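You operate a simulated robot arm through the tools that you are given. There is no shell and no other tool. Be economical: measure what you need, move in short steps, check, and stop when the job is done.

The job below is to be done with a simulated robot arm. You get a single attempt, and the scene is never put back.

TASK
Snug wheel nuts D, T and B with the blue 2 Nm wrench.
Fine: the wheel on the bench; stop at each click; wrench back on its rest; leave the other nuts. Set down upright: what you pick out.

It is judged by the outcome, as a careful person would: the job done as asked, and still so three seconds after it is handed in. It fails if anything else is knocked over, pushed out of place, dropped, spilled or broken.

THE ROBOT
A 7-joint arm with a three-finger gripper on a trunk, on a base that drives. Base frame: it is fixed to the floor where the robot stands at the start and does not move with it; the origin is under the middle of the robot, x ahead of it, y to its left, z up; the surface under the hand at the start is at about z = 700. Readings come in mm, degrees, newtons and seconds.
With the tool pointing down near the work surface it reaches from about 500 to 940 mm from the robot's upright axis, wherever it stands. Its first joint turns from -166.0 to 166.0 degrees. Places, roughly: back wheel nut [1100, 200, 800]; front-left wheel nut [1000, 300, 800]; front-right wheel nut [900, 200, 800]; left wheel nut [1100, 200, 800]; right wheel nut [1000, 100, 800]. Payload 2.69 kg.
The tool frame sits at the grasp point between the pads (the TCP): z along the fingers, y along the line on which they close. The tips reach 29 mm beyond it. The gripper opens to 120 mm. The gripper's body begins 78 mm behind the TCP.
Orientation is that of the tool frame in the base frame, as a unit quaternion [x, y, z, w]. With the fingers straight down and closing along the base's y, the tool's x points along the base's -x, its y along +y and its z along -z.

THE INTERFACE
- The arm moves only by the tool step_arm. Its argument "moves" is a list of rows, each a list of 7 numbers: the closure, from 0 (fully open) to 1 (shut), then the shift along the tool's x, y, z in mm, then the turn, a rotation vector about the tool's x, y, z in degrees. In form: [[fingers, dx, dy, dz, rx, ry, rz], ...]. A call has 1 to 20 rows; each row shifts and turns the commanded pose from where the row before left it, along the tool's axes as they then stand. Each row takes 0.2 s and may step no farther than 50 mm and 8.6 degrees from the row before; otherwise, or with a gripper value out of range, the whole call is refused. Where a pose cannot be reached the arm comes as near as it can. A force on the tool above 50 N (or 10 N above the force at the start of the call, whichever is more), or a blocked arm, ends the call early, and 0.2 s more pass. Each finger halts on what it meets, pressing with about 39 N; the grip force reading is that of the motor and also rises with nothing between the fingers. The clock runs only during rows and for 0.2 s after the last one: add rows that do not move to give the fingers time. The reply holds the time, the measured pose of the TCP, the force on the tool along the base axes, the opening and the grip force, in the units named above and with some noise, with the torque about the TCP (base axes, N m) and any sound that the robot's microphone picked up, and new pictures: "show" is both (left out), scene, wrist or none.
- Cameras (640 x 400 px; columns grow to the right, rows downward): "scene" is now at [243.7, 17.6, 1320.2]; the picture's right is [0.17, -0.99, 0.00], its down [-0.68, -0.11, -0.72] and it looks along [0.71, 0.12, -0.69] (base axes); focal length 252 px, centre (320, 200). "wrist" rides on the gripper at [63, 0, -104] in the tool frame; the picture's right is [0.00, 1.00, 0.00], its down [-0.83, 0.00, -0.56] and it looks along [-0.56, 0.00, 0.83] (tool axes); focal length 275 px, centre (320, 200). There is no depth. A picture from a camera that has moved, and an enlarged one, comes with that camera's place and axes in the base frame and with its lens. The place of the scene camera against the robot may be out by one fixed shift of up to 12 mm in any direction.
- slide_trunk(by): slides the trunk up (or, below 0, down) by that many mm; the arm and the scene camera ride with it, the base frame stays. It gives what a move gives, with no picture.
- steer(legs): drives the robot by 1 to 6 legs, each [ahead, left, turn to the left] in mm, mm and degrees, along the robot's own axes; the way and the turn of a leg run together, so that a leg with both is an arc; at most 1500 mm and 180 degrees a leg. The arm and the cameras ride along, it lands a little off, and it stops where it bumps. It gives what a move gives, and a new picture of the scene camera.
- aim_head(pan, tilt): turns the head with the scene camera to pan (to the left, within 86 degrees either way) and tilt (down, from -29 to 69), counted from straight ahead of the robot. It gives what a move gives, and a new picture of the scene camera.
- zoom(camera, box): a new picture of the part [left, top, right, bottom] of that camera's present view, enlarged. It takes no simulated time.
- sign_off(): hands the job in; it is judged then, once.

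Go step by step. Nothing tells you exact positions but the pictures and the camera data: compare them with the known pose of the tool, close in by small moves and look again before you grip or let go. The budget is 120 turns and 260 pictures, counting those below and the enlarged ones. Unless the task says otherwise, let go and move clear before handing in, and close with one line.

The tools are called after "Call:" by a JSON object that holds its "method" and its "body". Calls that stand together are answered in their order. step_arm: Moves the arm, as the interface text tells. Its arguments: {"type":"object","properties":{"moves":{"type":"array"},"show":{"type":"string","enum":["both","scene","wrist","none"]}},"required":["moves"]} The other tools are called the same way: slide_trunk (by) slides the trunk up or down; steer (legs) drives the base; aim_head (pan, tilt) turns the head that bears the scene camera; zoom (camera, box) takes an enlarged picture of a part of a camera's view; sign_off () hands the job in.

At the start:

```text
t: 0.0
tool_pos: [555.9, 137.7, 999.2]
tcp_rot: [0.001, 1.0, -0.001, 0.0]
ft_force: [0.7, -0.3, 0.4]
moment: [0.01, -0.03, 0.01]
opening: 119.8
finger_force: 0.1
trunk travel left (down, up): [-575.0, 38.0]
robot x, y, heading: [0.8, -1.5, 0.2]
head pan, tilt: [9.5, 43.6]
```

scene: 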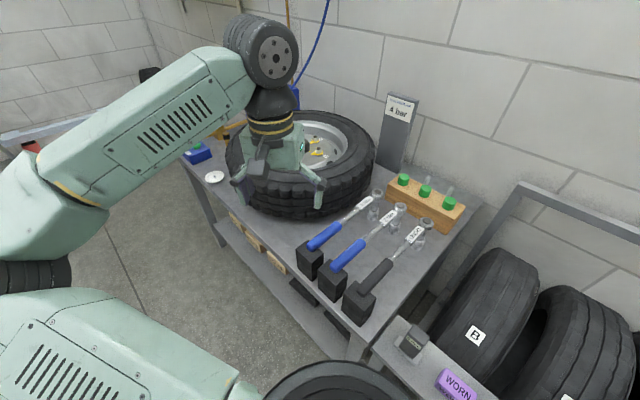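
wrist: 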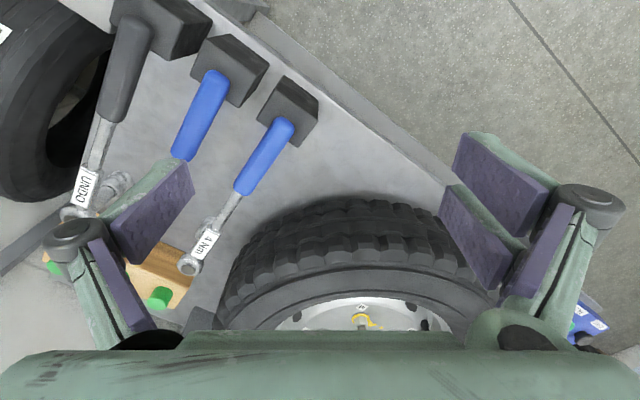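

I see a wheel lying on a bench with three wrenches on rests (two blue, one dark "UNDO"). I'll zoom in on the labels first.

Call:
{"method": "zoom", "body": {"camera": "scene", "box": [290, 170, 470, 330]}}

Call:
{"method": "zoom", "body": {"camera": "scene", "box": [220, 80, 430, 220]}}

Call:
{"method": "zoom", "body": {"camera": "wrist", "box": [40, 0, 340, 310]}}

```text
2.50 times, centred on (380, 250) of scene
camera zoom: at [243.7, 17.6, 1320.2], right [0.17, -0.99, 0.0], down [-0.68, -0.11, -0.72], along [0.71, 0.12, -0.69], focal length 631 px, centre (170, 75)
```

zoom: 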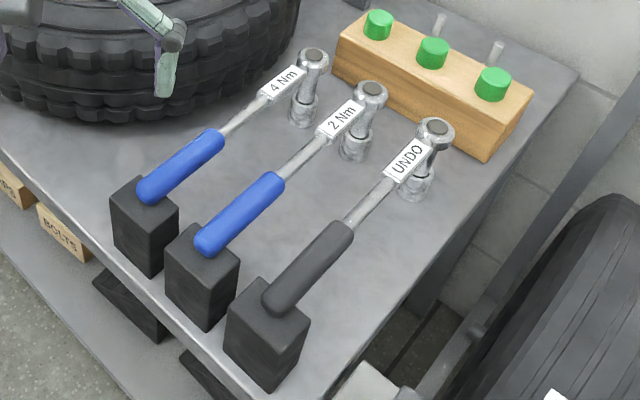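

```text
2.86 times, centred on (325, 150) of scene
camera zoom: at [243.7, 17.6, 1320.2], right [0.17, -0.99, 0.0], down [-0.68, -0.11, -0.72], along [0.71, 0.12, -0.69], focal length 721 px, centre (306, 343)
```

zoom: 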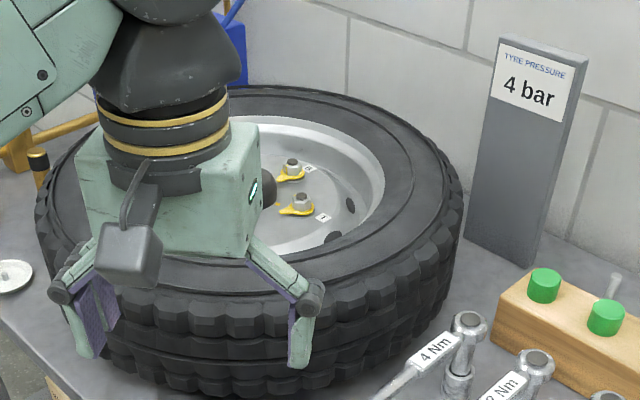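

```text
1.29 times, centred on (190, 155) of wrist
camera zoom: at [494.3, 137.6, 1103.8], right [0.0, 1.0, 0.0], down [0.83, 0.0, 0.56], along [0.56, 0.0, -0.83], focal length 355 px, centre (488, 258)
```

zoom: 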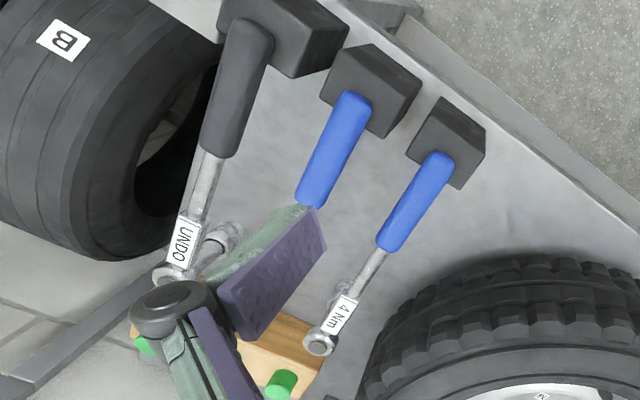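

The middle blue wrench is the 2 Nm one. The bench runs about 38° off my axes, so I'll back off, square up to it and move left so that wheel and wrench are both in reach.

Call:
{"method": "steer", "body": {"legs": [[-103, 79, 0], [0, 0, -38], [0, 580, 0]]}}

```text
t: 7.6
tool_pos: [771.6, 309.6, 1000.0]
tcp_rot: [0.318, 0.948, 0.0, 0.0]
ft_force: [0.1, 0.9, -0.6]
moment: [-0.01, 0.06, 0.0]
opening: 120.0
finger_force: 0.0
trunk travel left (down, up): [-575.0, 38.0]
robot x, y, heading: [244.2, 533.8, -37.1]
head pan, tilt: [9.5, 43.6]
camera scene: at [447.9, 407.4, 1320.2], right [-0.46, -0.89, 0.0], down [-0.61, 0.32, -0.72], along [0.64, -0.34, -0.69], focal length 252 px, centre (320, 200)
```

scene: 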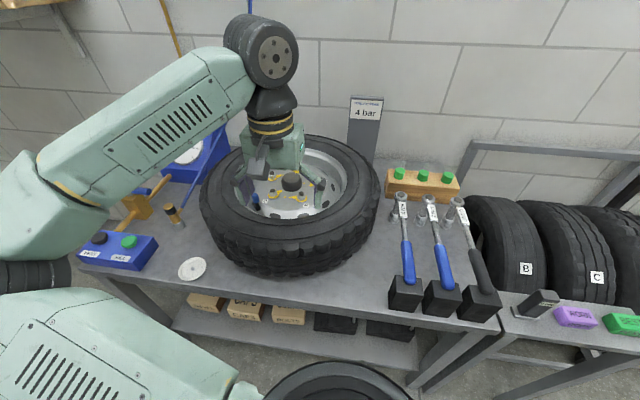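

Well placed. I'll pull the hand back toward me so both cameras can see the hub.

Call:
{"method": "step_arm", "body": {"moves": [[0, 40, 0, -20, 0, 0, 0], [0, 40, 0, -20, 0, 0, 0], [0, 40, 0, 0, 0, 0, 0], [0, 40, 0, 0, 0, 0, 0]]}}

```text
t: 8.6
tool_pos: [642.5, 406.3, 1040.7]
tcp_rot: [0.318, 0.948, 0.0, 0.0]
ft_force: [0.1, -0.9, 0.1]
moment: [-0.05, 0.02, -0.01]
opening: 120.1
finger_force: 0.2
trunk travel left (down, up): [-575.0, 38.0]
robot x, y, heading: [243.0, 534.9, -37.0]
head pan, tilt: [9.5, 43.6]
camera scene: at [447.4, 407.5, 1320.3], right [-0.46, -0.89, 0.0], down [-0.61, 0.32, -0.72], along [0.64, -0.34, -0.69], focal length 252 px, centre (320, 200)
camera wrist: at [591.9, 444.1, 1144.7], right [0.6, 0.8, 0.0], down [0.67, -0.5, 0.56], along [0.45, -0.33, -0.83], focal length 275 px, centre (320, 200)
```

scene: 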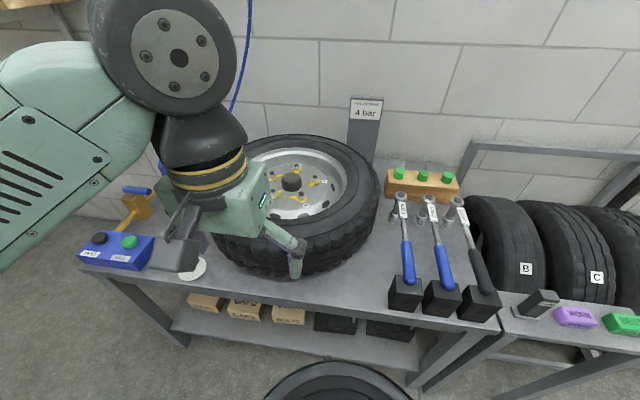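
wrist: 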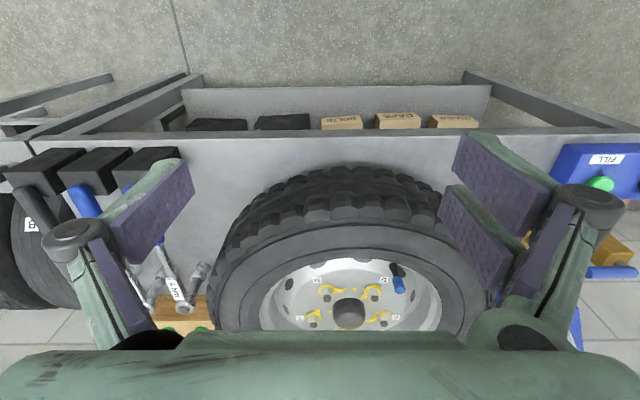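

Call:
{"method": "zoom", "body": {"camera": "scene", "box": [240, 140, 380, 230]}}

Call:
{"method": "zoom", "body": {"camera": "wrist", "box": [260, 250, 450, 350]}}

Call:
{"method": "zoom", "body": {"camera": "scene", "box": [380, 160, 510, 330]}}

```text
4.44 times, centred on (310, 185) of scene
camera zoom: at [447.4, 407.5, 1320.3], right [-0.46, -0.89, 0.0], down [-0.61, 0.32, -0.72], along [0.64, -0.34, -0.69], focal length 1121 px, centre (364, 267)
```

zoom: 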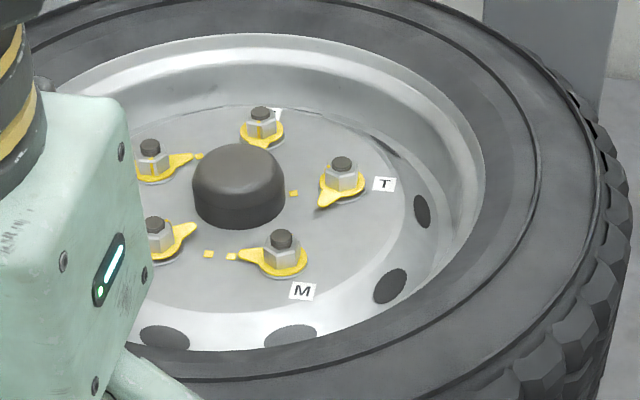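

```text
3.37 times, centred on (355, 300) of wrist
camera zoom: at [591.9, 444.1, 1144.7], right [0.6, 0.8, 0.0], down [0.67, -0.5, 0.56], along [0.45, -0.33, -0.83], focal length 927 px, centre (202, -137)
```

zoom: 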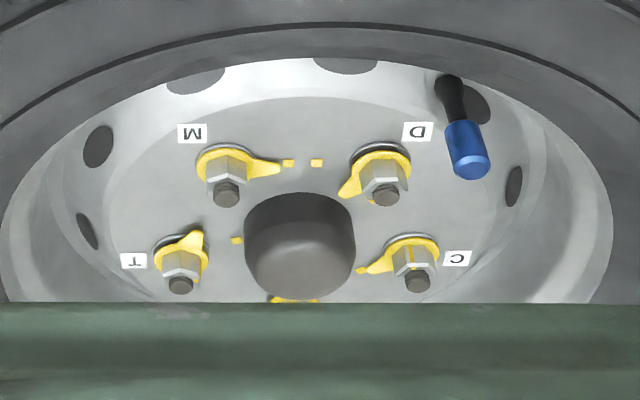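

```text
2.35 times, centred on (445, 245) of scene
camera zoom: at [447.4, 407.5, 1320.3], right [-0.46, -0.89, 0.0], down [-0.61, 0.32, -0.72], along [0.64, -0.34, -0.69], focal length 594 px, centre (26, 94)
```

zoom: 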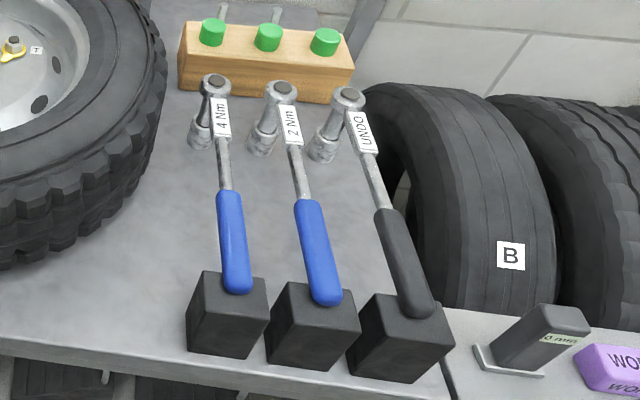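

Nuts M, D, C and T are visible, and the back one is presumably B. I'll move forward to look at the hub from above.

Call:
{"method": "step_arm", "body": {"moves": [[0, -45, 0, 0, 0, 0, 0], [0, -45, 0, 0, 0, 0, 0], [0, -45, 0, 0, 0, 0, 0], [0, -45, 0, 0, 0, 0, 0], [0, 0, 0, 0, 0, 0, 0]], "show": "wrist"}}

Call:
{"method": "zoom", "body": {"camera": "wrist", "box": [200, 110, 460, 290]}}

```text
t: 9.8
tool_pos: [785.8, 297.9, 1039.7]
tcp_rot: [0.318, 0.948, 0.0, -0.001]
ft_force: [-0.9, -0.3, 0.5]
moment: [0.0, 0.0, -0.03]
opening: 120.1
finger_force: 0.0
trunk travel left (down, up): [-575.0, 38.0]
robot x, y, heading: [243.7, 533.8, -37.2]
head pan, tilt: [9.5, 43.6]
camera wrist: at [736.4, 335.1, 1143.9], right [0.6, 0.8, 0.0], down [0.67, -0.5, 0.56], along [0.45, -0.33, -0.83], focal length 275 px, centre (320, 200)
```

wrist: 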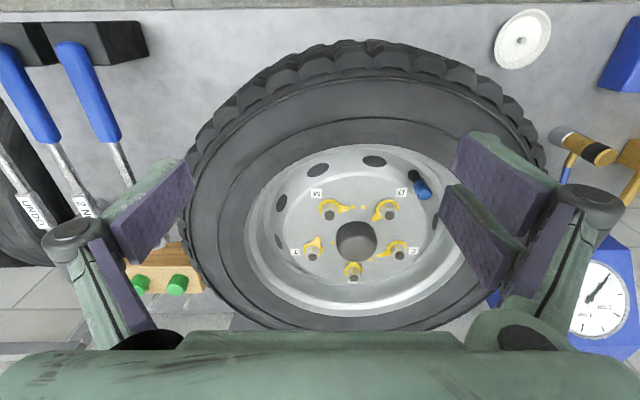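

```text
2.22 times, centred on (330, 200) of wrist
camera zoom: at [736.4, 335.1, 1143.9], right [0.6, 0.8, 0.0], down [0.67, -0.5, 0.56], along [0.45, -0.33, -0.83], focal length 612 px, centre (298, 200)
```

zoom: 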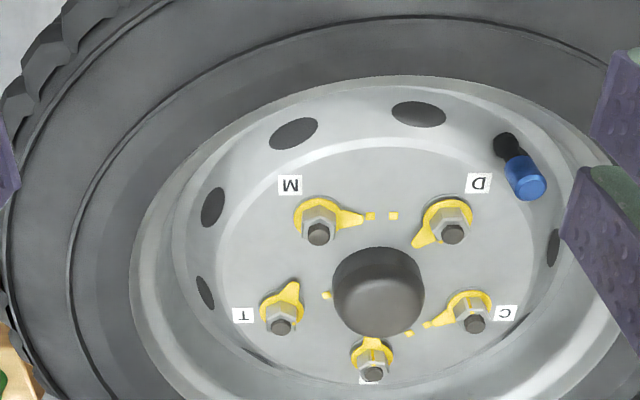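

The nut layout triangulates to a clean 71 mm pentagon, with stud tops near z=842. Next I'll move right to look closely at the 2 Nm wrench.

Call:
{"method": "step_arm", "body": {"moves": [[0, 5, -45, 0, 0, 0, 0], [0, 5, -45, 0, 0, 0, 0], [0, 5, -45, 0, 0, 0, 0], [0, 5, -45, 0, 0, 0, 0], [0, 5, -45, 0, 0, 0, 0], [0, 5, -45, 0, 0, 0, 0], [0, 5, -45, 10, 0, 0, 0], [0, 5, -35, 10, 0, 0, 0], [0, 0, 0, 10, 0, 0, 0]], "show": "both"}}

Call:
{"method": "zoom", "body": {"camera": "wrist", "box": [220, 80, 420, 330]}}

```text
t: 11.8
tool_pos: [545.3, 41.8, 1008.7]
tcp_rot: [0.317, 0.948, 0.0, 0.0]
ft_force: [1.0, 0.3, -0.3]
moment: [-0.01, 0.02, -0.02]
opening: 120.1
finger_force: 0.1
trunk travel left (down, up): [-575.0, 38.0]
robot x, y, heading: [242.4, 536.5, -36.9]
head pan, tilt: [9.5, 43.6]
camera scene: at [447.9, 407.4, 1320.2], right [-0.46, -0.89, 0.0], down [-0.61, 0.32, -0.72], along [0.64, -0.33, -0.69], focal length 252 px, centre (320, 200)
camera wrist: at [493.7, 79.8, 1112.5], right [0.6, 0.8, 0.0], down [0.67, -0.5, 0.56], along [0.45, -0.33, -0.83], focal length 275 px, centre (320, 200)
```

scene: 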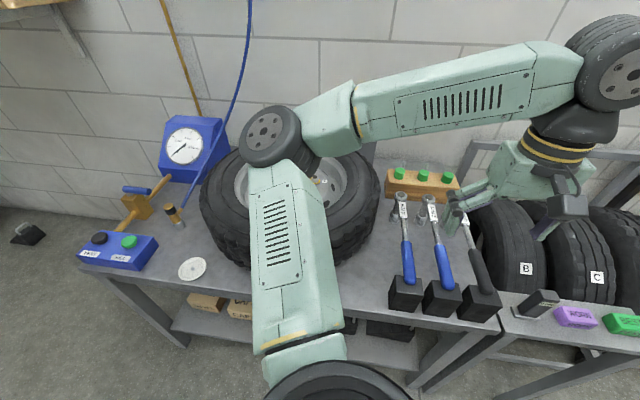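
wrist: 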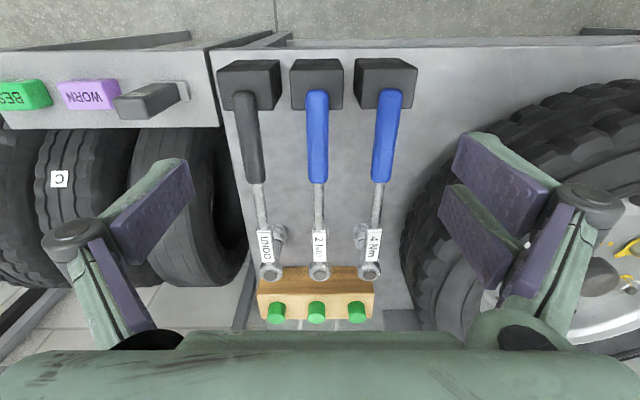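

```text
1.60 times, centred on (320, 205) of wrist
camera zoom: at [493.7, 79.8, 1112.5], right [0.6, 0.8, 0.0], down [0.67, -0.5, 0.56], along [0.45, -0.33, -0.83], focal length 440 px, centre (320, 192)
```

zoom: 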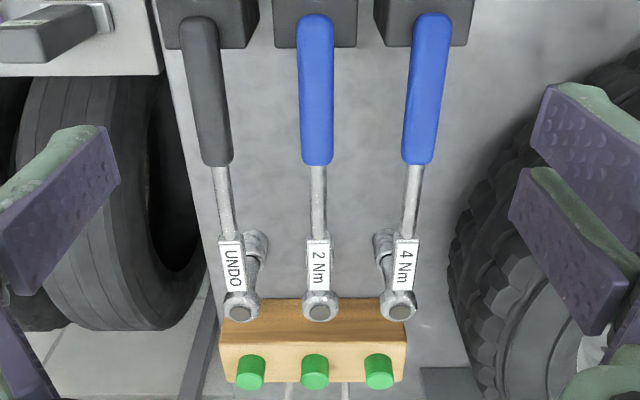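

The 2 Nm wrench lies straight along my forward axis. I'll lower the hand and take a second view to get its height.

Call:
{"method": "step_arm", "body": {"moves": [[0, 0, 0, 40, 0, 0, 0], [0, 0, 0, 40, 0, 0, 0], [0, 0, 0, 30, 0, 0, 0], [0, 0, 0, 0, 0, 0, 0]], "show": "wrist"}}

Call:
{"method": "zoom", "body": {"camera": "wrist", "box": [240, 40, 400, 340]}}

```text
t: 12.8
tool_pos: [544.4, 42.0, 898.6]
tcp_rot: [0.318, 0.948, -0.001, -0.001]
ft_force: [-0.3, -0.1, 0.5]
moment: [-0.01, 0.03, 0.05]
opening: 120.0
finger_force: 0.1
trunk travel left (down, up): [-575.0, 38.0]
robot x, y, heading: [245.0, 532.5, -37.3]
head pan, tilt: [9.5, 43.6]
camera wrist: at [493.3, 79.9, 1002.2], right [0.6, 0.8, 0.0], down [0.67, -0.5, 0.56], along [0.45, -0.33, -0.83], focal length 275 px, centre (320, 200)
```

wrist: 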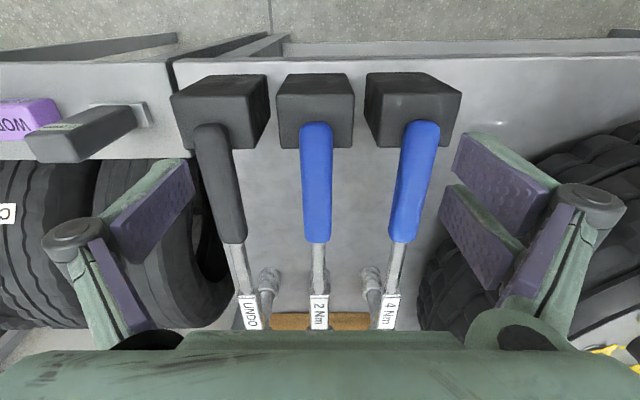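

```text
1.33 times, centred on (320, 190) of wrist
camera zoom: at [493.3, 79.9, 1002.2], right [0.6, 0.8, 0.0], down [0.67, -0.5, 0.56], along [0.45, -0.33, -0.83], focal length 367 px, centre (320, 213)
```

zoom: 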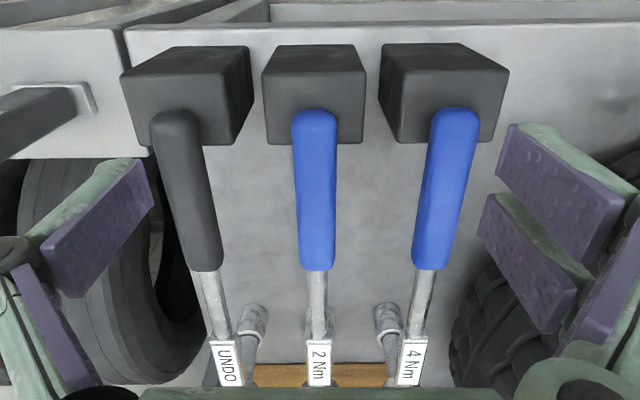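

The handle top sits at z≈805, running from f≈413 to 524, with the head at f≈693. The neighbouring wrenches are about 77 mm away, so I'll half-close the fingers, move over the handle's forward part and look again.

Call:
{"method": "step_arm", "body": {"moves": [[0.5, -30, -1, 0, 0, 0, 0], [0.5, -30, -1, 0, 0, 0, 0], [0.5, -31, 0, 0, 0, 0, 0], [0.5, 0, 0, 20, 0, 0, 0], [0.5, 0, 0, 20, 0, 0, 0], [0.5, 0, 0, 0, 0, 0, 0]], "show": "both"}}

Call:
{"method": "zoom", "body": {"camera": "wrist", "box": [220, 60, 420, 340]}}

Call:
{"method": "zoom", "body": {"camera": "scene", "box": [380, 170, 520, 320]}}

```text
t: 14.2
tool_pos: [614.3, -14.8, 859.8]
tcp_rot: [0.317, 0.948, 0.0, -0.001]
ft_force: [-0.5, -0.2, -0.1]
moment: [0.02, -0.02, -0.01]
opening: 60.0
finger_force: 0.1
trunk travel left (down, up): [-575.0, 38.0]
robot x, y, heading: [245.8, 533.0, -37.1]
head pan, tilt: [9.5, 43.6]
camera scene: at [447.8, 407.3, 1320.2], right [-0.46, -0.89, 0.0], down [-0.61, 0.32, -0.72], along [0.64, -0.33, -0.69], focal length 252 px, centre (320, 200)
camera wrist: at [564.9, 23.4, 963.6], right [0.6, 0.8, 0.0], down [0.67, -0.5, 0.56], along [0.45, -0.33, -0.83], focal length 275 px, centre (320, 200)
```

scene: 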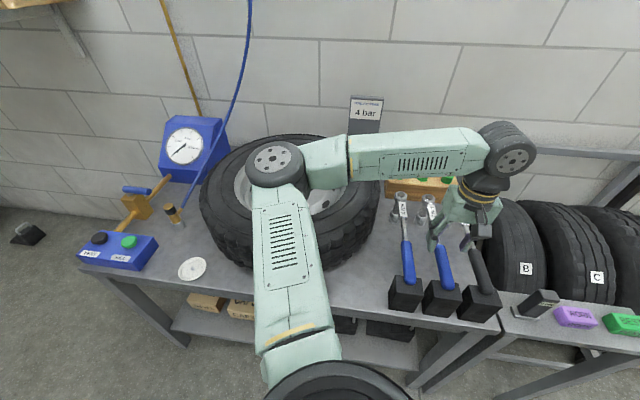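
wrist: 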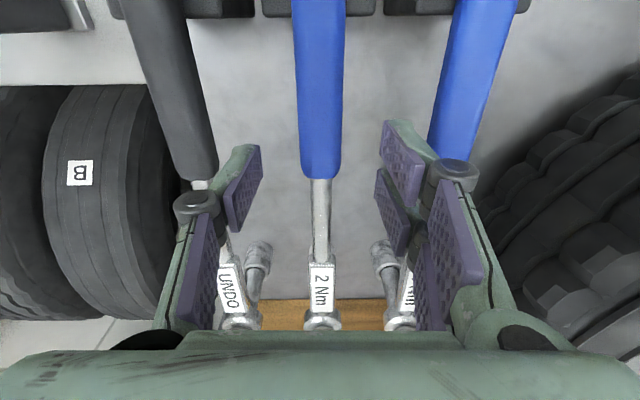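

```text
1.43 times, centred on (320, 200) of wrist
camera zoom: at [564.9, 23.4, 963.6], right [0.6, 0.8, 0.0], down [0.67, -0.5, 0.56], along [0.45, -0.33, -0.83], focal length 393 px, centre (320, 200)
```

zoom: 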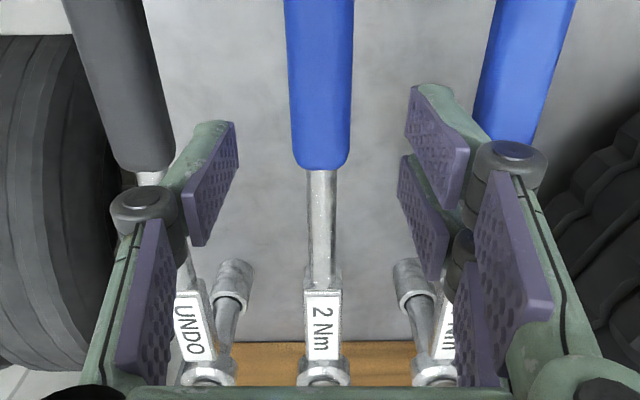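

```text
2.67 times, centred on (450, 245) of scene
camera zoom: at [447.8, 407.3, 1320.2], right [-0.46, -0.89, 0.0], down [-0.61, 0.32, -0.72], along [0.64, -0.33, -0.69], focal length 673 px, centre (-27, 80)
```

zoom: 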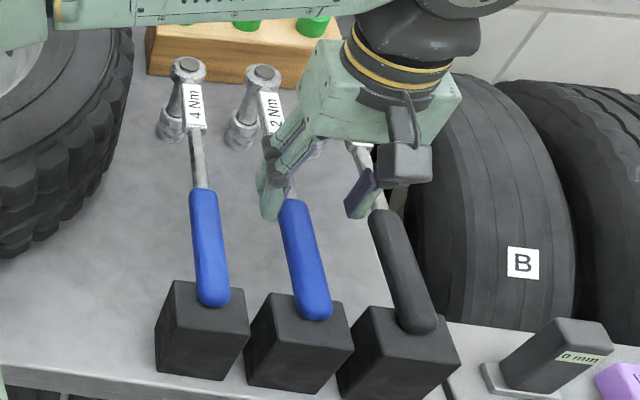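

The fingers are well centred on the handle's forward part. I'll descend to z≈803 and grip.

Call:
{"method": "step_arm", "body": {"moves": [[0.5, 0, 0, 20, 0, 0, 0], [0.5, 0, 0, 20, 0, 0, 0], [0.5, 0, 0, 17, 0, 0, 0], [0.5, 0, 0, 0, 0, 0, 0]], "show": "wrist"}}

```text
t: 15.2
tool_pos: [616.3, -14.2, 804.0]
tcp_rot: [0.318, 0.948, 0.0, 0.0]
ft_force: [0.0, -0.7, -1.3]
moment: [0.02, -0.02, 0.01]
opening: 60.1
finger_force: 0.0
trunk travel left (down, up): [-575.0, 38.0]
robot x, y, heading: [245.9, 536.4, -36.9]
head pan, tilt: [9.5, 43.6]
camera wrist: at [566.1, 23.5, 908.4], right [0.6, 0.8, 0.0], down [0.67, -0.5, 0.56], along [0.44, -0.33, -0.83], focal length 275 px, centre (320, 200)
```

wrist: 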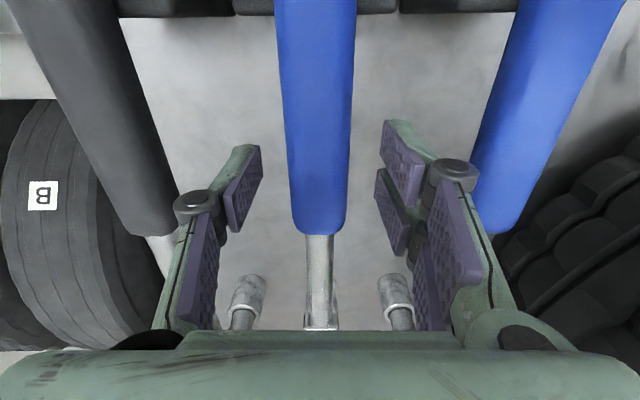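

Call:
{"method": "step_arm", "body": {"moves": [[0.85, 0, 0, 0, 0, 0, 0], [1, 0, 0, 0, 0, 0, 0], [1, 0, 0, 0, 0, 0, 0], [1, 0, 0, 0, 0, 0, 0], [1, 0, 0, 0, 0, 0, 0]], "show": "wrist"}}

```text
t: 16.4
tool_pos: [615.8, -14.4, 804.7]
tcp_rot: [0.317, 0.948, 0.0, 0.0]
ft_force: [-0.5, 0.9, -0.4]
moment: [0.03, -0.05, 0.37]
opening: 25.2
finger_force: 39.1
trunk travel left (down, up): [-575.0, 38.0]
robot x, y, heading: [243.4, 532.0, -37.0]
head pan, tilt: [9.5, 43.6]
camera wrist: at [566.2, 23.5, 908.6], right [0.6, 0.8, 0.0], down [0.67, -0.5, 0.56], along [0.45, -0.33, -0.83], focal length 275 px, centre (320, 200)
```

wrist: 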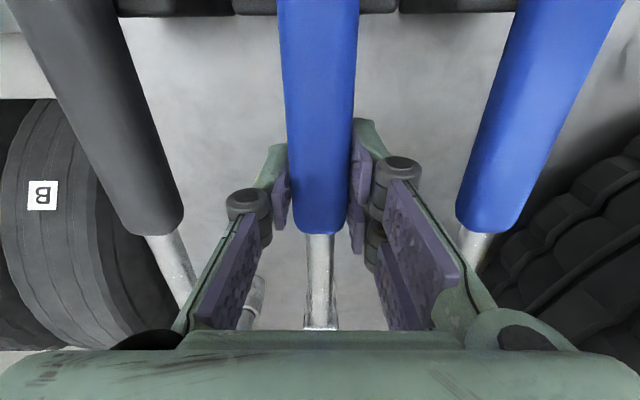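

Gripped at 25 mm. I'll lift 30 mm slowly and check for droop.

Call:
{"method": "step_arm", "body": {"moves": [[1, 0, 0, -6, 0, 0, 0], [1, 0, 0, -8, 0, 0, 0], [1, 0, 0, -8, 0, 0, 0], [1, 0, 0, -8, 0, 0, 0], [1, 0, 0, 0, 0, 0, 0]], "show": "both"}}

Call:
{"method": "zoom", "body": {"camera": "scene", "box": [380, 170, 520, 320]}}

```text
t: 17.6
tool_pos: [615.7, -13.8, 834.3]
tcp_rot: [0.319, 0.948, 0.0, -0.001]
ft_force: [0.4, -0.1, -6.2]
moment: [0.34, 0.4, 0.0]
opening: 25.1
finger_force: 39.1
trunk travel left (down, up): [-575.0, 38.0]
robot x, y, heading: [243.3, 534.0, -37.3]
head pan, tilt: [9.5, 43.6]
camera scene: at [448.1, 406.9, 1320.1], right [-0.46, -0.89, 0.0], down [-0.61, 0.32, -0.72], along [0.64, -0.33, -0.69], focal length 252 px, centre (320, 200)
camera wrist: at [565.8, 24.2, 937.4], right [0.6, 0.8, 0.0], down [0.67, -0.5, 0.56], along [0.44, -0.33, -0.83], focal length 275 px, centre (320, 200)
```

scene: 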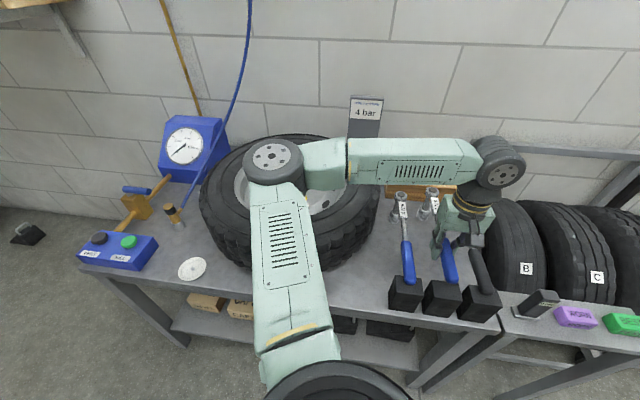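
wrist: 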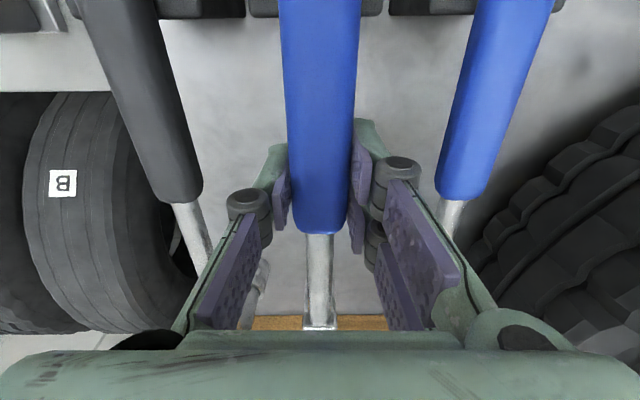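

```text
2.67 times, centred on (450, 245) of scene
camera zoom: at [448.1, 406.9, 1320.1], right [-0.46, -0.89, 0.0], down [-0.61, 0.32, -0.72], along [0.64, -0.33, -0.69], focal length 673 px, centre (-27, 80)
```

zoom: 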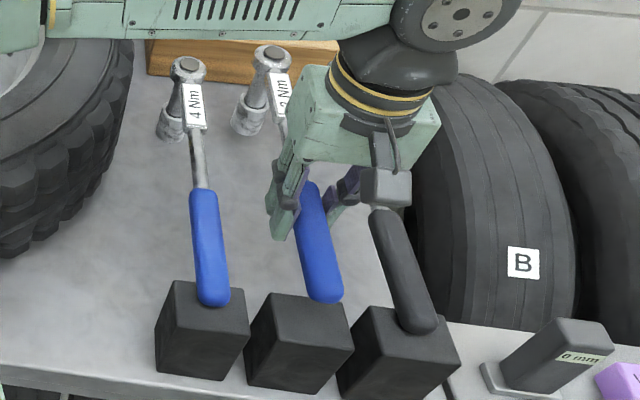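

The wrench lifts cleanly with no droop (6 N). I'll raise it clear, carry it toward nut T, and yaw it so that there is room for a clockwise swing.

Call:
{"method": "step_arm", "body": {"moves": [[1, 0, 0, -30, 0, 0, 0], [1, 0, 0, -35, 0, 0, 0], [1, 0, 0, -35, 0, 0, 0], [1, 0, 0, -35, 0, 0, 0], [1, 0, 0, -20, 0, 0, 0], [1, -5, 30, 0, 0, 0, 0], [1, -5, 33, 0, 0, 0, 0], [1, -5, 33, 0, 0, 0, 0], [1, -5, 33, 0, 0, 0, 0], [1, -5, 33, 0, 0, 0, 0], [1, -5, 33, 0, 0, 0, 0], [1, -4, 31, 0, 0, 0, 0], [1, 0, 0, 0, 0, 0, -7], [1, 0, 0, 0, 0, 0, -7], [1, 0, 0, 0, 0, 0, -7], [1, 0, 0, 0, 0, 0, -7], [1, 0, 0, 0, 0, 0, -7], [1, 0, 0, 0, 0, 0, 0]], "show": "both"}}

Call:
{"method": "zoom", "body": {"camera": "scene", "box": [190, 110, 400, 280]}}

```text
t: 21.4
tool_pos: [779.8, 145.4, 988.5]
tcp_rot: [0.017, 1.0, -0.001, -0.001]
ft_force: [0.0, -0.1, -7.0]
moment: [0.01, 0.49, 0.0]
opening: 25.0
finger_force: 39.2
trunk travel left (down, up): [-575.0, 38.0]
robot x, y, heading: [242.7, 535.7, -36.8]
head pan, tilt: [9.5, 43.6]
camera scene: at [448.2, 407.0, 1320.1], right [-0.46, -0.89, 0.0], down [-0.61, 0.32, -0.72], along [0.64, -0.33, -0.69], focal length 252 px, centre (320, 200)
camera wrist: at [716.8, 147.8, 1091.1], right [0.03, 1.0, 0.0], down [0.83, -0.03, 0.56], along [0.55, -0.02, -0.83], focal length 275 px, centre (320, 200)
```

scene: 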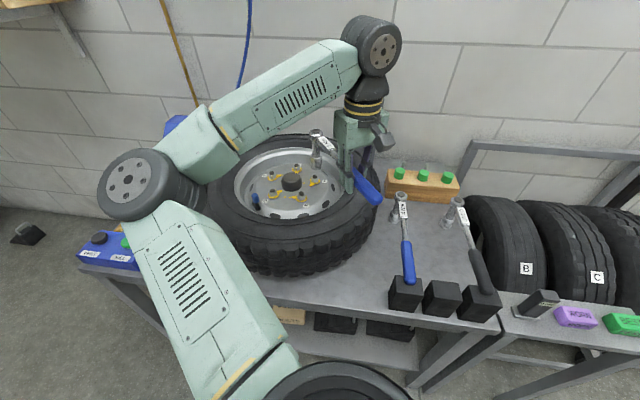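
wrist: 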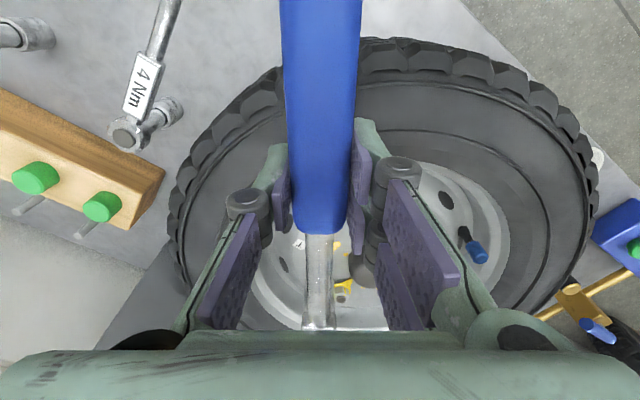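

```text
2.35 times, centred on (295, 195) of scene
camera zoom: at [448.2, 407.0, 1320.1], right [-0.46, -0.89, 0.0], down [-0.61, 0.32, -0.72], along [0.64, -0.33, -0.69], focal length 594 px, centre (379, 212)
```

zoom: 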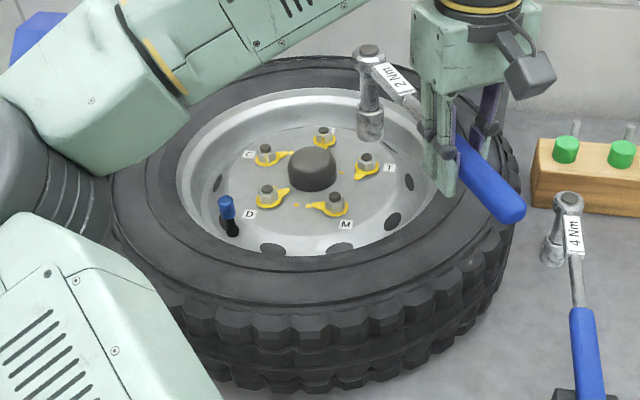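

The socket hangs almost over nut T, as the geometry predicted. I'll zoom in to measure the remaining offset.

Call:
{"method": "zoom", "body": {"camera": "scene", "box": [280, 120, 350, 200]}}

```text
5.00 times, centred on (315, 160) of scene
camera zoom: at [448.2, 407.0, 1320.1], right [-0.46, -0.89, 0.0], down [-0.61, 0.32, -0.72], along [0.64, -0.33, -0.69], focal length 1261 px, centre (345, 400)
```

zoom: 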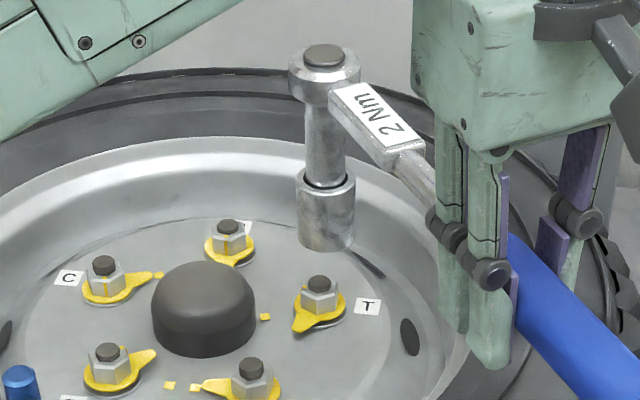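

The socket is about 5 mm to the right of nut T. I'll correct that, lower 28 mm, and compare again with little height difference.

Call:
{"method": "step_arm", "body": {"moves": [[1, -2.9, 4.1, 10, 0, 0, 0], [1, 0, 0, 10, 0, 0, 0], [1, 0, 0, 8, 0, 0, 0], [1, 0, 0, 0, 0, 0, 0]], "show": "none"}}

Call:
{"method": "zoom", "body": {"camera": "scene", "box": [280, 130, 350, 210]}}

```text
t: 22.4
tool_pos: [783.2, 149.1, 959.1]
tcp_rot: [0.017, 1.0, 0.001, 0.0]
ft_force: [-0.2, 1.0, -6.0]
moment: [0.03, 0.48, -0.01]
opening: 24.8
finger_force: 38.4
trunk travel left (down, up): [-575.0, 38.0]
robot x, y, heading: [242.8, 537.5, -37.0]
head pan, tilt: [9.5, 43.6]
```

```text
5.00 times, centred on (315, 170) of scene
camera zoom: at [448.2, 407.1, 1320.1], right [-0.46, -0.89, 0.0], down [-0.61, 0.32, -0.72], along [0.64, -0.33, -0.69], focal length 1261 px, centre (345, 350)
```

zoom: 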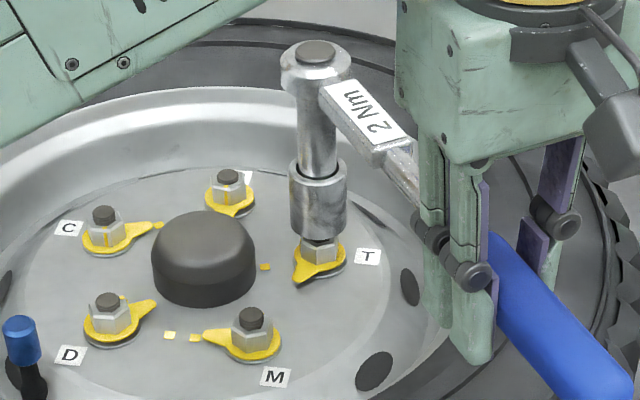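

Columns line up now. I'll lower gently in small steps to feel for the nut.

Call:
{"method": "step_arm", "body": {"moves": [[1, 0, 0, 4, 0, 0, 0], [1, 0, 0, 4, 0, 0, 0], [1, 0, 0, 3, 0, 0, 0], [1, 0, 0, 0, 0, 0, 0]], "show": "none"}}

Call:
{"method": "zoom", "body": {"camera": "scene", "box": [290, 140, 340, 200]}}

```text
t: 23.4
tool_pos: [782.6, 150.4, 947.1]
tcp_rot: [0.018, 1.0, 0.0, 0.0]
ft_force: [-0.2, -0.6, -6.9]
moment: [0.04, 0.53, -0.01]
opening: 25.1
finger_force: 39.5
trunk travel left (down, up): [-575.0, 38.0]
robot x, y, heading: [245.6, 535.8, -37.1]
head pan, tilt: [9.5, 43.6]
```

```text
6.67 times, centred on (315, 170) of scene
camera zoom: at [448.2, 407.0, 1320.1], right [-0.46, -0.89, 0.0], down [-0.61, 0.32, -0.72], along [0.64, -0.33, -0.69], focal length 1682 px, centre (353, 400)
```

zoom: 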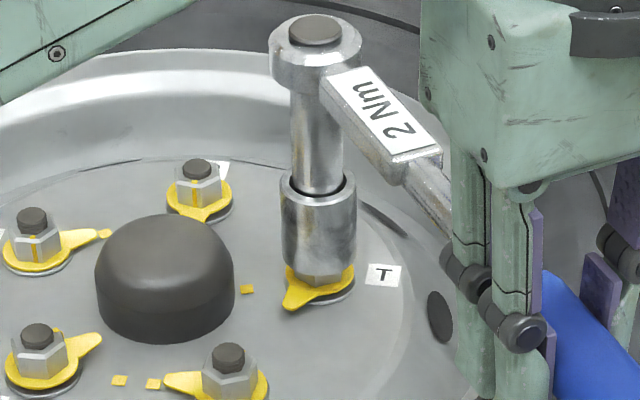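

Call:
{"method": "step_arm", "body": {"moves": [[1, 0, 0, 3, 0, 0, 0], [1, 0, 0, 3, 0, 0, 0], [1, 0, 0, 0, 0, 0, 0]], "show": "none"}}

Call:
{"method": "zoom", "body": {"camera": "scene", "box": [290, 140, 340, 200]}}

```text
t: 24.2
tool_pos: [782.8, 150.7, 942.3]
tcp_rot: [0.018, 1.0, 0.0, 0.0]
ft_force: [3.8, -2.6, -4.7]
moment: [-0.22, -0.22, -0.36]
opening: 25.1
finger_force: 39.0
trunk travel left (down, up): [-575.0, 38.0]
robot x, y, heading: [244.3, 534.2, -36.8]
head pan, tilt: [9.5, 43.6]
```

```text
6.67 times, centred on (315, 170) of scene
camera zoom: at [448.4, 407.0, 1320.1], right [-0.46, -0.89, 0.0], down [-0.61, 0.32, -0.72], along [0.64, -0.33, -0.69], focal length 1682 px, centre (353, 400)
```

zoom: 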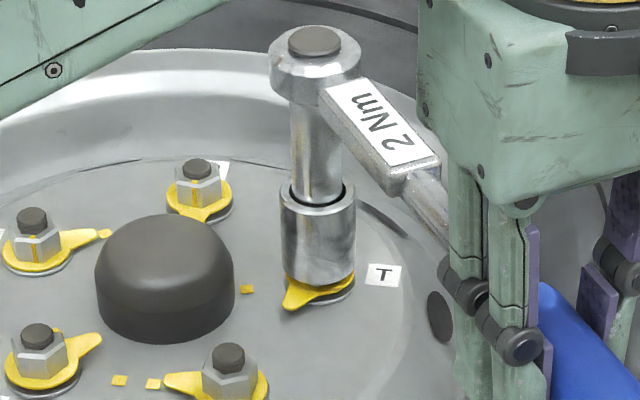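

There's a lateral push of about 4.6 N forward, so the socket sits slightly too near me. I'll shift 3 mm forward and re-read the forces.

Call:
{"method": "step_arm", "body": {"moves": [[1, -2.5, -1.7, 0, 0, 0, 0], [1, 0, 0, 0, 0, 0, 0]], "show": "none"}}

```text
t: 24.8
tool_pos: [784.8, 148.7, 941.9]
tcp_rot: [0.018, 1.0, 0.0, 0.0]
ft_force: [-0.3, -0.1, -6.3]
moment: [0.0, 0.55, 0.0]
opening: 24.9
finger_force: 39.0
trunk travel left (down, up): [-575.0, 38.0]
robot x, y, heading: [243.2, 535.1, -37.1]
head pan, tilt: [9.5, 43.6]
```

Forces have vanished, so the socket is centred. I'll keep lowering.

Call:
{"method": "step_arm", "body": {"moves": [[1, 0, 0, 3, 0, 0, 0], [1, 0, 0, 3, 0, 0, 0], [1, 0, 0, 0, 0, 0, 0]], "show": "none"}}

Call:
{"method": "zoom", "body": {"camera": "scene", "box": [290, 140, 340, 200]}}

```text
t: 25.6
tool_pos: [785.4, 148.0, 935.0]
tcp_rot: [0.017, 1.0, 0.0, 0.0]
ft_force: [0.0, 0.2, -6.8]
moment: [0.06, 0.53, 0.01]
opening: 24.9
finger_force: 39.1
trunk travel left (down, up): [-575.0, 38.0]
robot x, y, heading: [243.2, 534.1, -37.2]
head pan, tilt: [9.5, 43.6]
```

```text
6.67 times, centred on (315, 170) of scene
camera zoom: at [448.2, 407.0, 1320.1], right [-0.46, -0.89, 0.0], down [-0.61, 0.32, -0.72], along [0.64, -0.33, -0.69], focal length 1682 px, centre (353, 400)
```

zoom: 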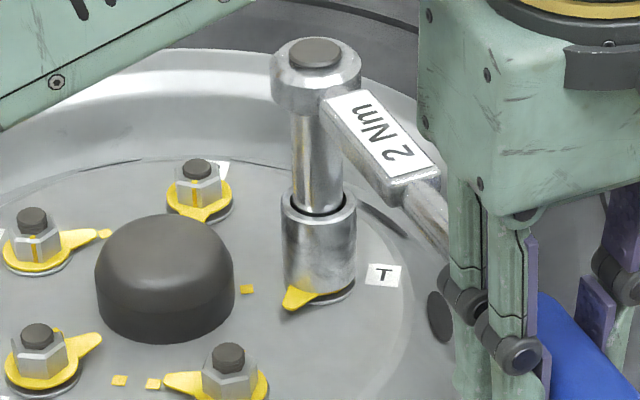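

Call:
{"method": "step_arm", "body": {"moves": [[1, 0, 0, 2, 0, 0, 0], [1, 0, 0, 2, 0, 0, 0], [1, 0, 0, 0, 0, 0, 0]], "show": "none"}}

```text
t: 26.4
tool_pos: [785.5, 147.9, 932.1]
tcp_rot: [0.018, 1.0, -0.001, 0.0]
ft_force: [-1.2, 0.1, -5.3]
moment: [0.03, 0.55, -0.02]
opening: 24.8
finger_force: 38.7
trunk travel left (down, up): [-575.0, 38.0]
robot x, y, heading: [241.6, 533.6, -37.1]
head pan, tilt: [9.5, 43.6]
```

Call:
{"method": "step_arm", "body": {"moves": [[1, 0, 0, 2, 0, 0, 0], [1, 0, 0, 1.5, 0, 0, 0], [1, 0, 0, 0, 0, 0, 0]], "show": "both"}}

Call:
{"method": "zoom", "body": {"camera": "scene", "box": [270, 130, 390, 220]}}

```text
t: 27.2
tool_pos: [785.8, 148.6, 930.2]
tcp_rot: [0.017, 1.0, -0.002, 0.001]
ft_force: [1.0, -0.3, 3.0]
moment: [-0.11, -1.3, -0.11]
opening: 25.1
finger_force: 39.6
trunk travel left (down, up): [-575.0, 38.0]
robot x, y, heading: [244.2, 535.1, -37.0]
head pan, tilt: [9.5, 43.6]
camera scene: at [447.6, 407.4, 1320.4], right [-0.46, -0.89, 0.0], down [-0.61, 0.32, -0.72], along [0.64, -0.34, -0.69], focal length 252 px, centre (320, 200)
camera wrist: at [721.5, 150.3, 1033.2], right [0.03, 1.0, 0.0], down [0.83, -0.03, 0.56], along [0.56, -0.02, -0.83], focal length 275 px, centre (320, 200)
```

scene: 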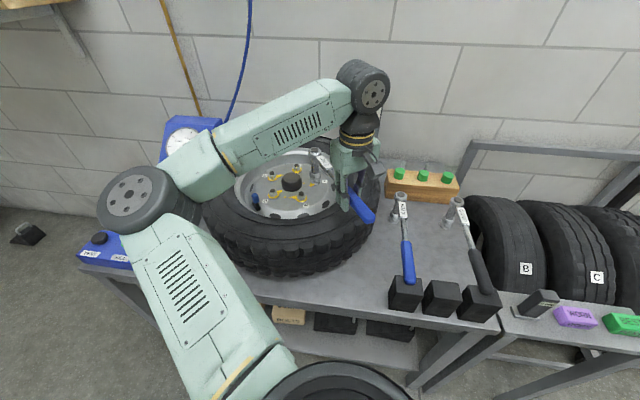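
wrist: 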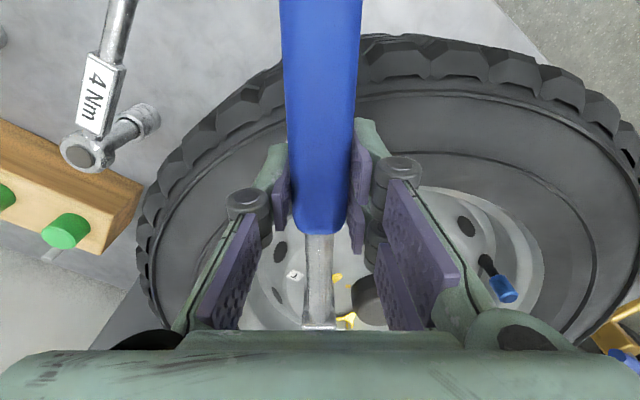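

```text
4.44 times, centred on (330, 175) of scene
camera zoom: at [447.6, 407.4, 1320.4], right [-0.46, -0.89, 0.0], down [-0.61, 0.32, -0.72], along [0.64, -0.34, -0.69], focal length 1121 px, centre (276, 311)
```

zoom: 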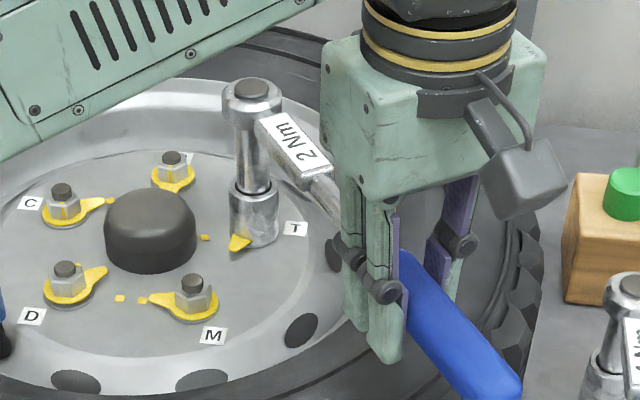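

The socket is seated on T (bottom contact at z≈930). I'll back off 1 mm and begin the clockwise swing about the nut in small arcs.

Call:
{"method": "step_arm", "body": {"moves": [[1, 0, 0, -1, 0, 0, 0], [1, -0.5, 13.6, 0, 0, 0, 4], [1, -0.5, 13.6, 0, 0, 0, 4], [1, 0, 0, 0, 0, 0, 0]], "show": "none"}}

Call:
{"method": "zoom", "body": {"camera": "scene", "box": [270, 130, 390, 220]}}

```text
t: 28.2
tool_pos: [787.2, 175.7, 929.8]
tcp_rot: [0.087, 0.996, 0.0, 0.001]
ft_force: [-1.2, -0.1, -1.1]
moment: [-0.09, -0.19, -0.06]
opening: 25.0
finger_force: 38.6
trunk travel left (down, up): [-575.0, 38.0]
robot x, y, heading: [244.4, 536.9, -37.3]
head pan, tilt: [9.5, 43.6]
```

```text
4.44 times, centred on (330, 175) of scene
camera zoom: at [447.8, 407.3, 1320.2], right [-0.46, -0.89, 0.0], down [-0.61, 0.32, -0.72], along [0.64, -0.33, -0.69], focal length 1121 px, centre (276, 311)
```

zoom: 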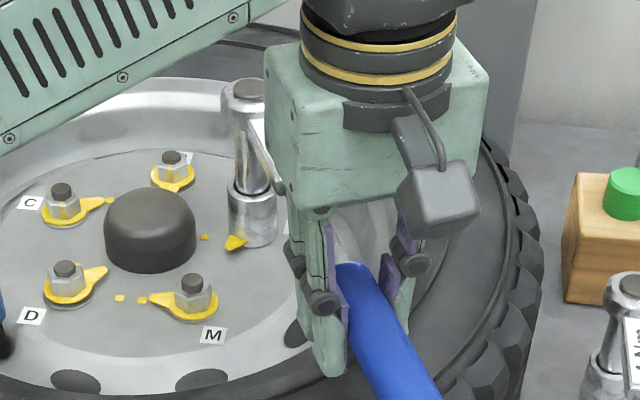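

Lateral forces are negligible, so the pivot estimate is good and the pointer is starting to move. I'll continue.

Call:
{"method": "step_arm", "body": {"moves": [[1, -0.6, 15.3, 0, 0, 0, 4.5], [1, -0.6, 15.3, 0, 0, 0, 4.5], [1, -0.6, 15.3, 0, 0, 0, 4.5], [1, 0, 0, 0, 0, 0, 0]], "show": "none"}}

Call:
{"method": "zoom", "body": {"camera": "scene", "box": [270, 130, 390, 220]}}

```text
t: 29.2
tool_pos: [800.9, 220.7, 929.2]
tcp_rot: [0.206, 0.979, 0.0, 0.001]
ft_force: [-0.6, -2.1, -2.3]
moment: [-0.3, -0.2, -0.1]
opening: 25.1
finger_force: 38.9
trunk travel left (down, up): [-575.0, 38.0]
robot x, y, heading: [242.4, 536.8, -36.9]
head pan, tilt: [9.5, 43.6]
```

```text
4.44 times, centred on (330, 175) of scene
camera zoom: at [447.8, 407.1, 1320.2], right [-0.46, -0.89, 0.0], down [-0.61, 0.32, -0.72], along [0.64, -0.33, -0.69], focal length 1121 px, centre (276, 311)
```

zoom: 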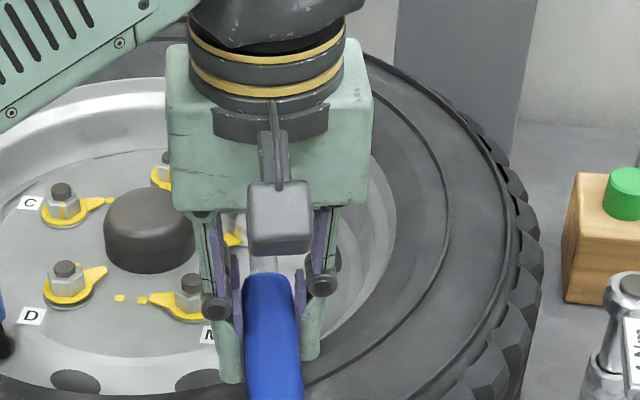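

Call:
{"method": "step_arm", "body": {"moves": [[1, -0.6, 15.3, 0, 0, 0, 4.5], [1, -0.6, 15.3, 0, 0, 0, 4.5], [1, -0.6, 15.3, 0, 0, 0, 4.5], [1, 0, 0, 0, 0, 0, 0]], "show": "wrist"}}

```text
t: 30.2
tool_pos: [825.2, 257.9, 929.3]
tcp_rot: [0.318, 0.948, 0.0, -0.001]
ft_force: [-1.9, -2.2, -5.5]
moment: [0.05, 0.61, 0.22]
opening: 25.1
finger_force: 39.3
trunk travel left (down, up): [-575.0, 38.0]
robot x, y, heading: [241.3, 535.1, -36.6]
head pan, tilt: [9.5, 43.6]
camera wrist: at [773.7, 295.8, 1033.5], right [0.6, 0.8, 0.0], down [0.67, -0.5, 0.55], along [0.44, -0.33, -0.83], focal length 275 px, centre (320, 200)
```

wrist: 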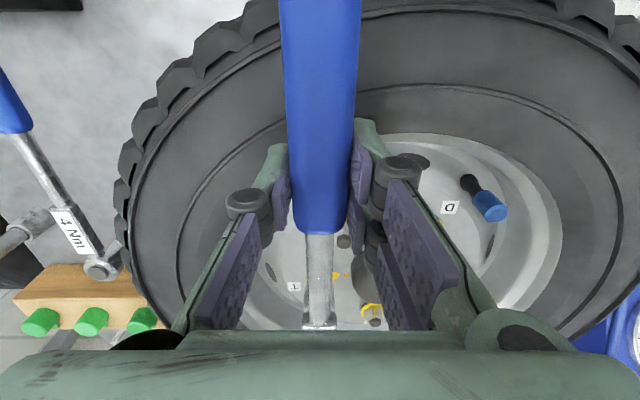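

Call:
{"method": "step_arm", "body": {"moves": [[1, -0.6, 15.3, 0, 0, 0, 4.5], [1, -0.6, 15.3, 0, 0, 0, 4.5], [1, 0, 0, 0, 0, 0, 0]], "show": "none"}}

Call:
{"method": "zoom", "body": {"camera": "scene", "box": [230, 130, 350, 220]}}

```text
t: 31.0
tool_pos: [844.0, 280.0, 929.1]
tcp_rot: [0.391, 0.92, -0.001, 0.0]
ft_force: [-2.7, -4.5, -7.3]
moment: [0.12, 0.8, 0.29]
opening: 24.9
finger_force: 38.7
trunk travel left (down, up): [-575.0, 38.0]
robot x, y, heading: [242.6, 534.0, -37.0]
head pan, tilt: [9.5, 43.6]
```

```text
4.44 times, centred on (290, 175) of scene
camera zoom: at [448.2, 406.7, 1320.1], right [-0.46, -0.89, 0.0], down [-0.61, 0.32, -0.72], along [0.64, -0.33, -0.69], focal length 1121 px, centre (453, 311)
```

zoom: 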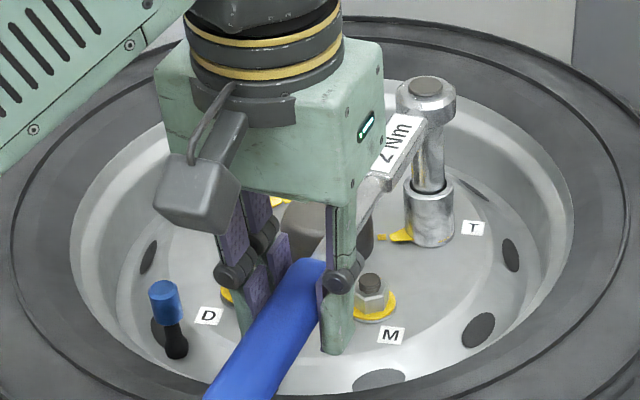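

The pointer is almost at its mark and torque is building (~1 Nm). I'll use smaller steps and listen for the click.

Call:
{"method": "step_arm", "body": {"moves": [[1, -0.1, 6.8, 0, 0, 0, 2], [1, 0, 0, 0, 0, 0, 0]], "show": "none"}}

```text
t: 31.6
tool_pos: [849.0, 284.2, 930.5]
tcp_rot: [0.408, 0.913, 0.0, 0.0]
ft_force: [-2.8, -4.8, -4.5]
moment: [-0.27, 0.44, 0.4]
opening: 25.0
finger_force: 39.2
trunk travel left (down, up): [-575.0, 38.0]
robot x, y, heading: [246.1, 535.5, -37.3]
head pan, tilt: [9.5, 43.6]
```

Call:
{"method": "step_arm", "body": {"moves": [[1, -0.1, 6.8, 0, 0, 0, 2], [1, 0, 0, 0, 0, 0, 0]], "show": "none"}}

```text
t: 32.2
tool_pos: [853.3, 289.9, 930.5]
tcp_rot: [0.423, 0.906, 0.0, 0.0]
ft_force: [-3.4, -5.1, -6.0]
moment: [-0.17, 0.65, 0.33]
opening: 25.0
finger_force: 39.1
trunk travel left (down, up): [-575.0, 38.0]
robot x, y, heading: [241.3, 533.5, -37.1]
head pan, tilt: [9.5, 43.6]
```

Call:
{"method": "step_arm", "body": {"moves": [[1, -0.1, 6.8, 0, 0, 0, 2], [1, 0, 0, 0, 0, 0, 0]], "show": "none"}}

Call:
{"method": "zoom", "body": {"camera": "scene", "box": [270, 150, 360, 210]}}

```text
t: 32.8
tool_pos: [859.4, 293.6, 929.7]
tcp_rot: [0.439, 0.898, 0.0, -0.001]
ft_force: [-7.8, -0.9, -5.7]
moment: [0.09, 0.95, 0.17]
opening: 25.2
finger_force: 38.9
trunk travel left (down, up): [-575.0, 38.0]
robot x, y, heading: [246.5, 533.0, -37.0]
head pan, tilt: [9.5, 43.6]
```

```text
6.67 times, centred on (315, 180) of scene
camera zoom: at [447.6, 407.1, 1320.2], right [-0.46, -0.89, 0.0], down [-0.61, 0.32, -0.72], along [0.64, -0.33, -0.69], focal length 1682 px, centre (353, 333)
```

zoom: 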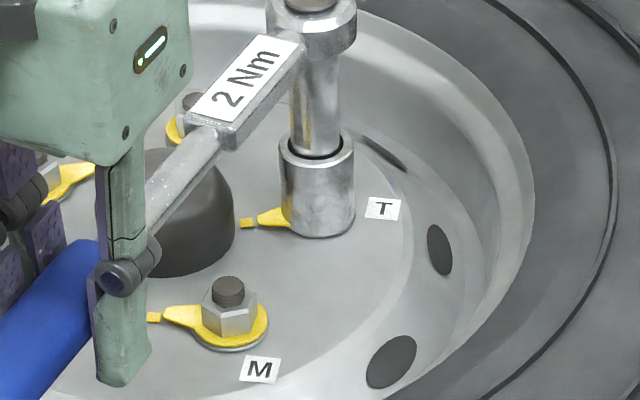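

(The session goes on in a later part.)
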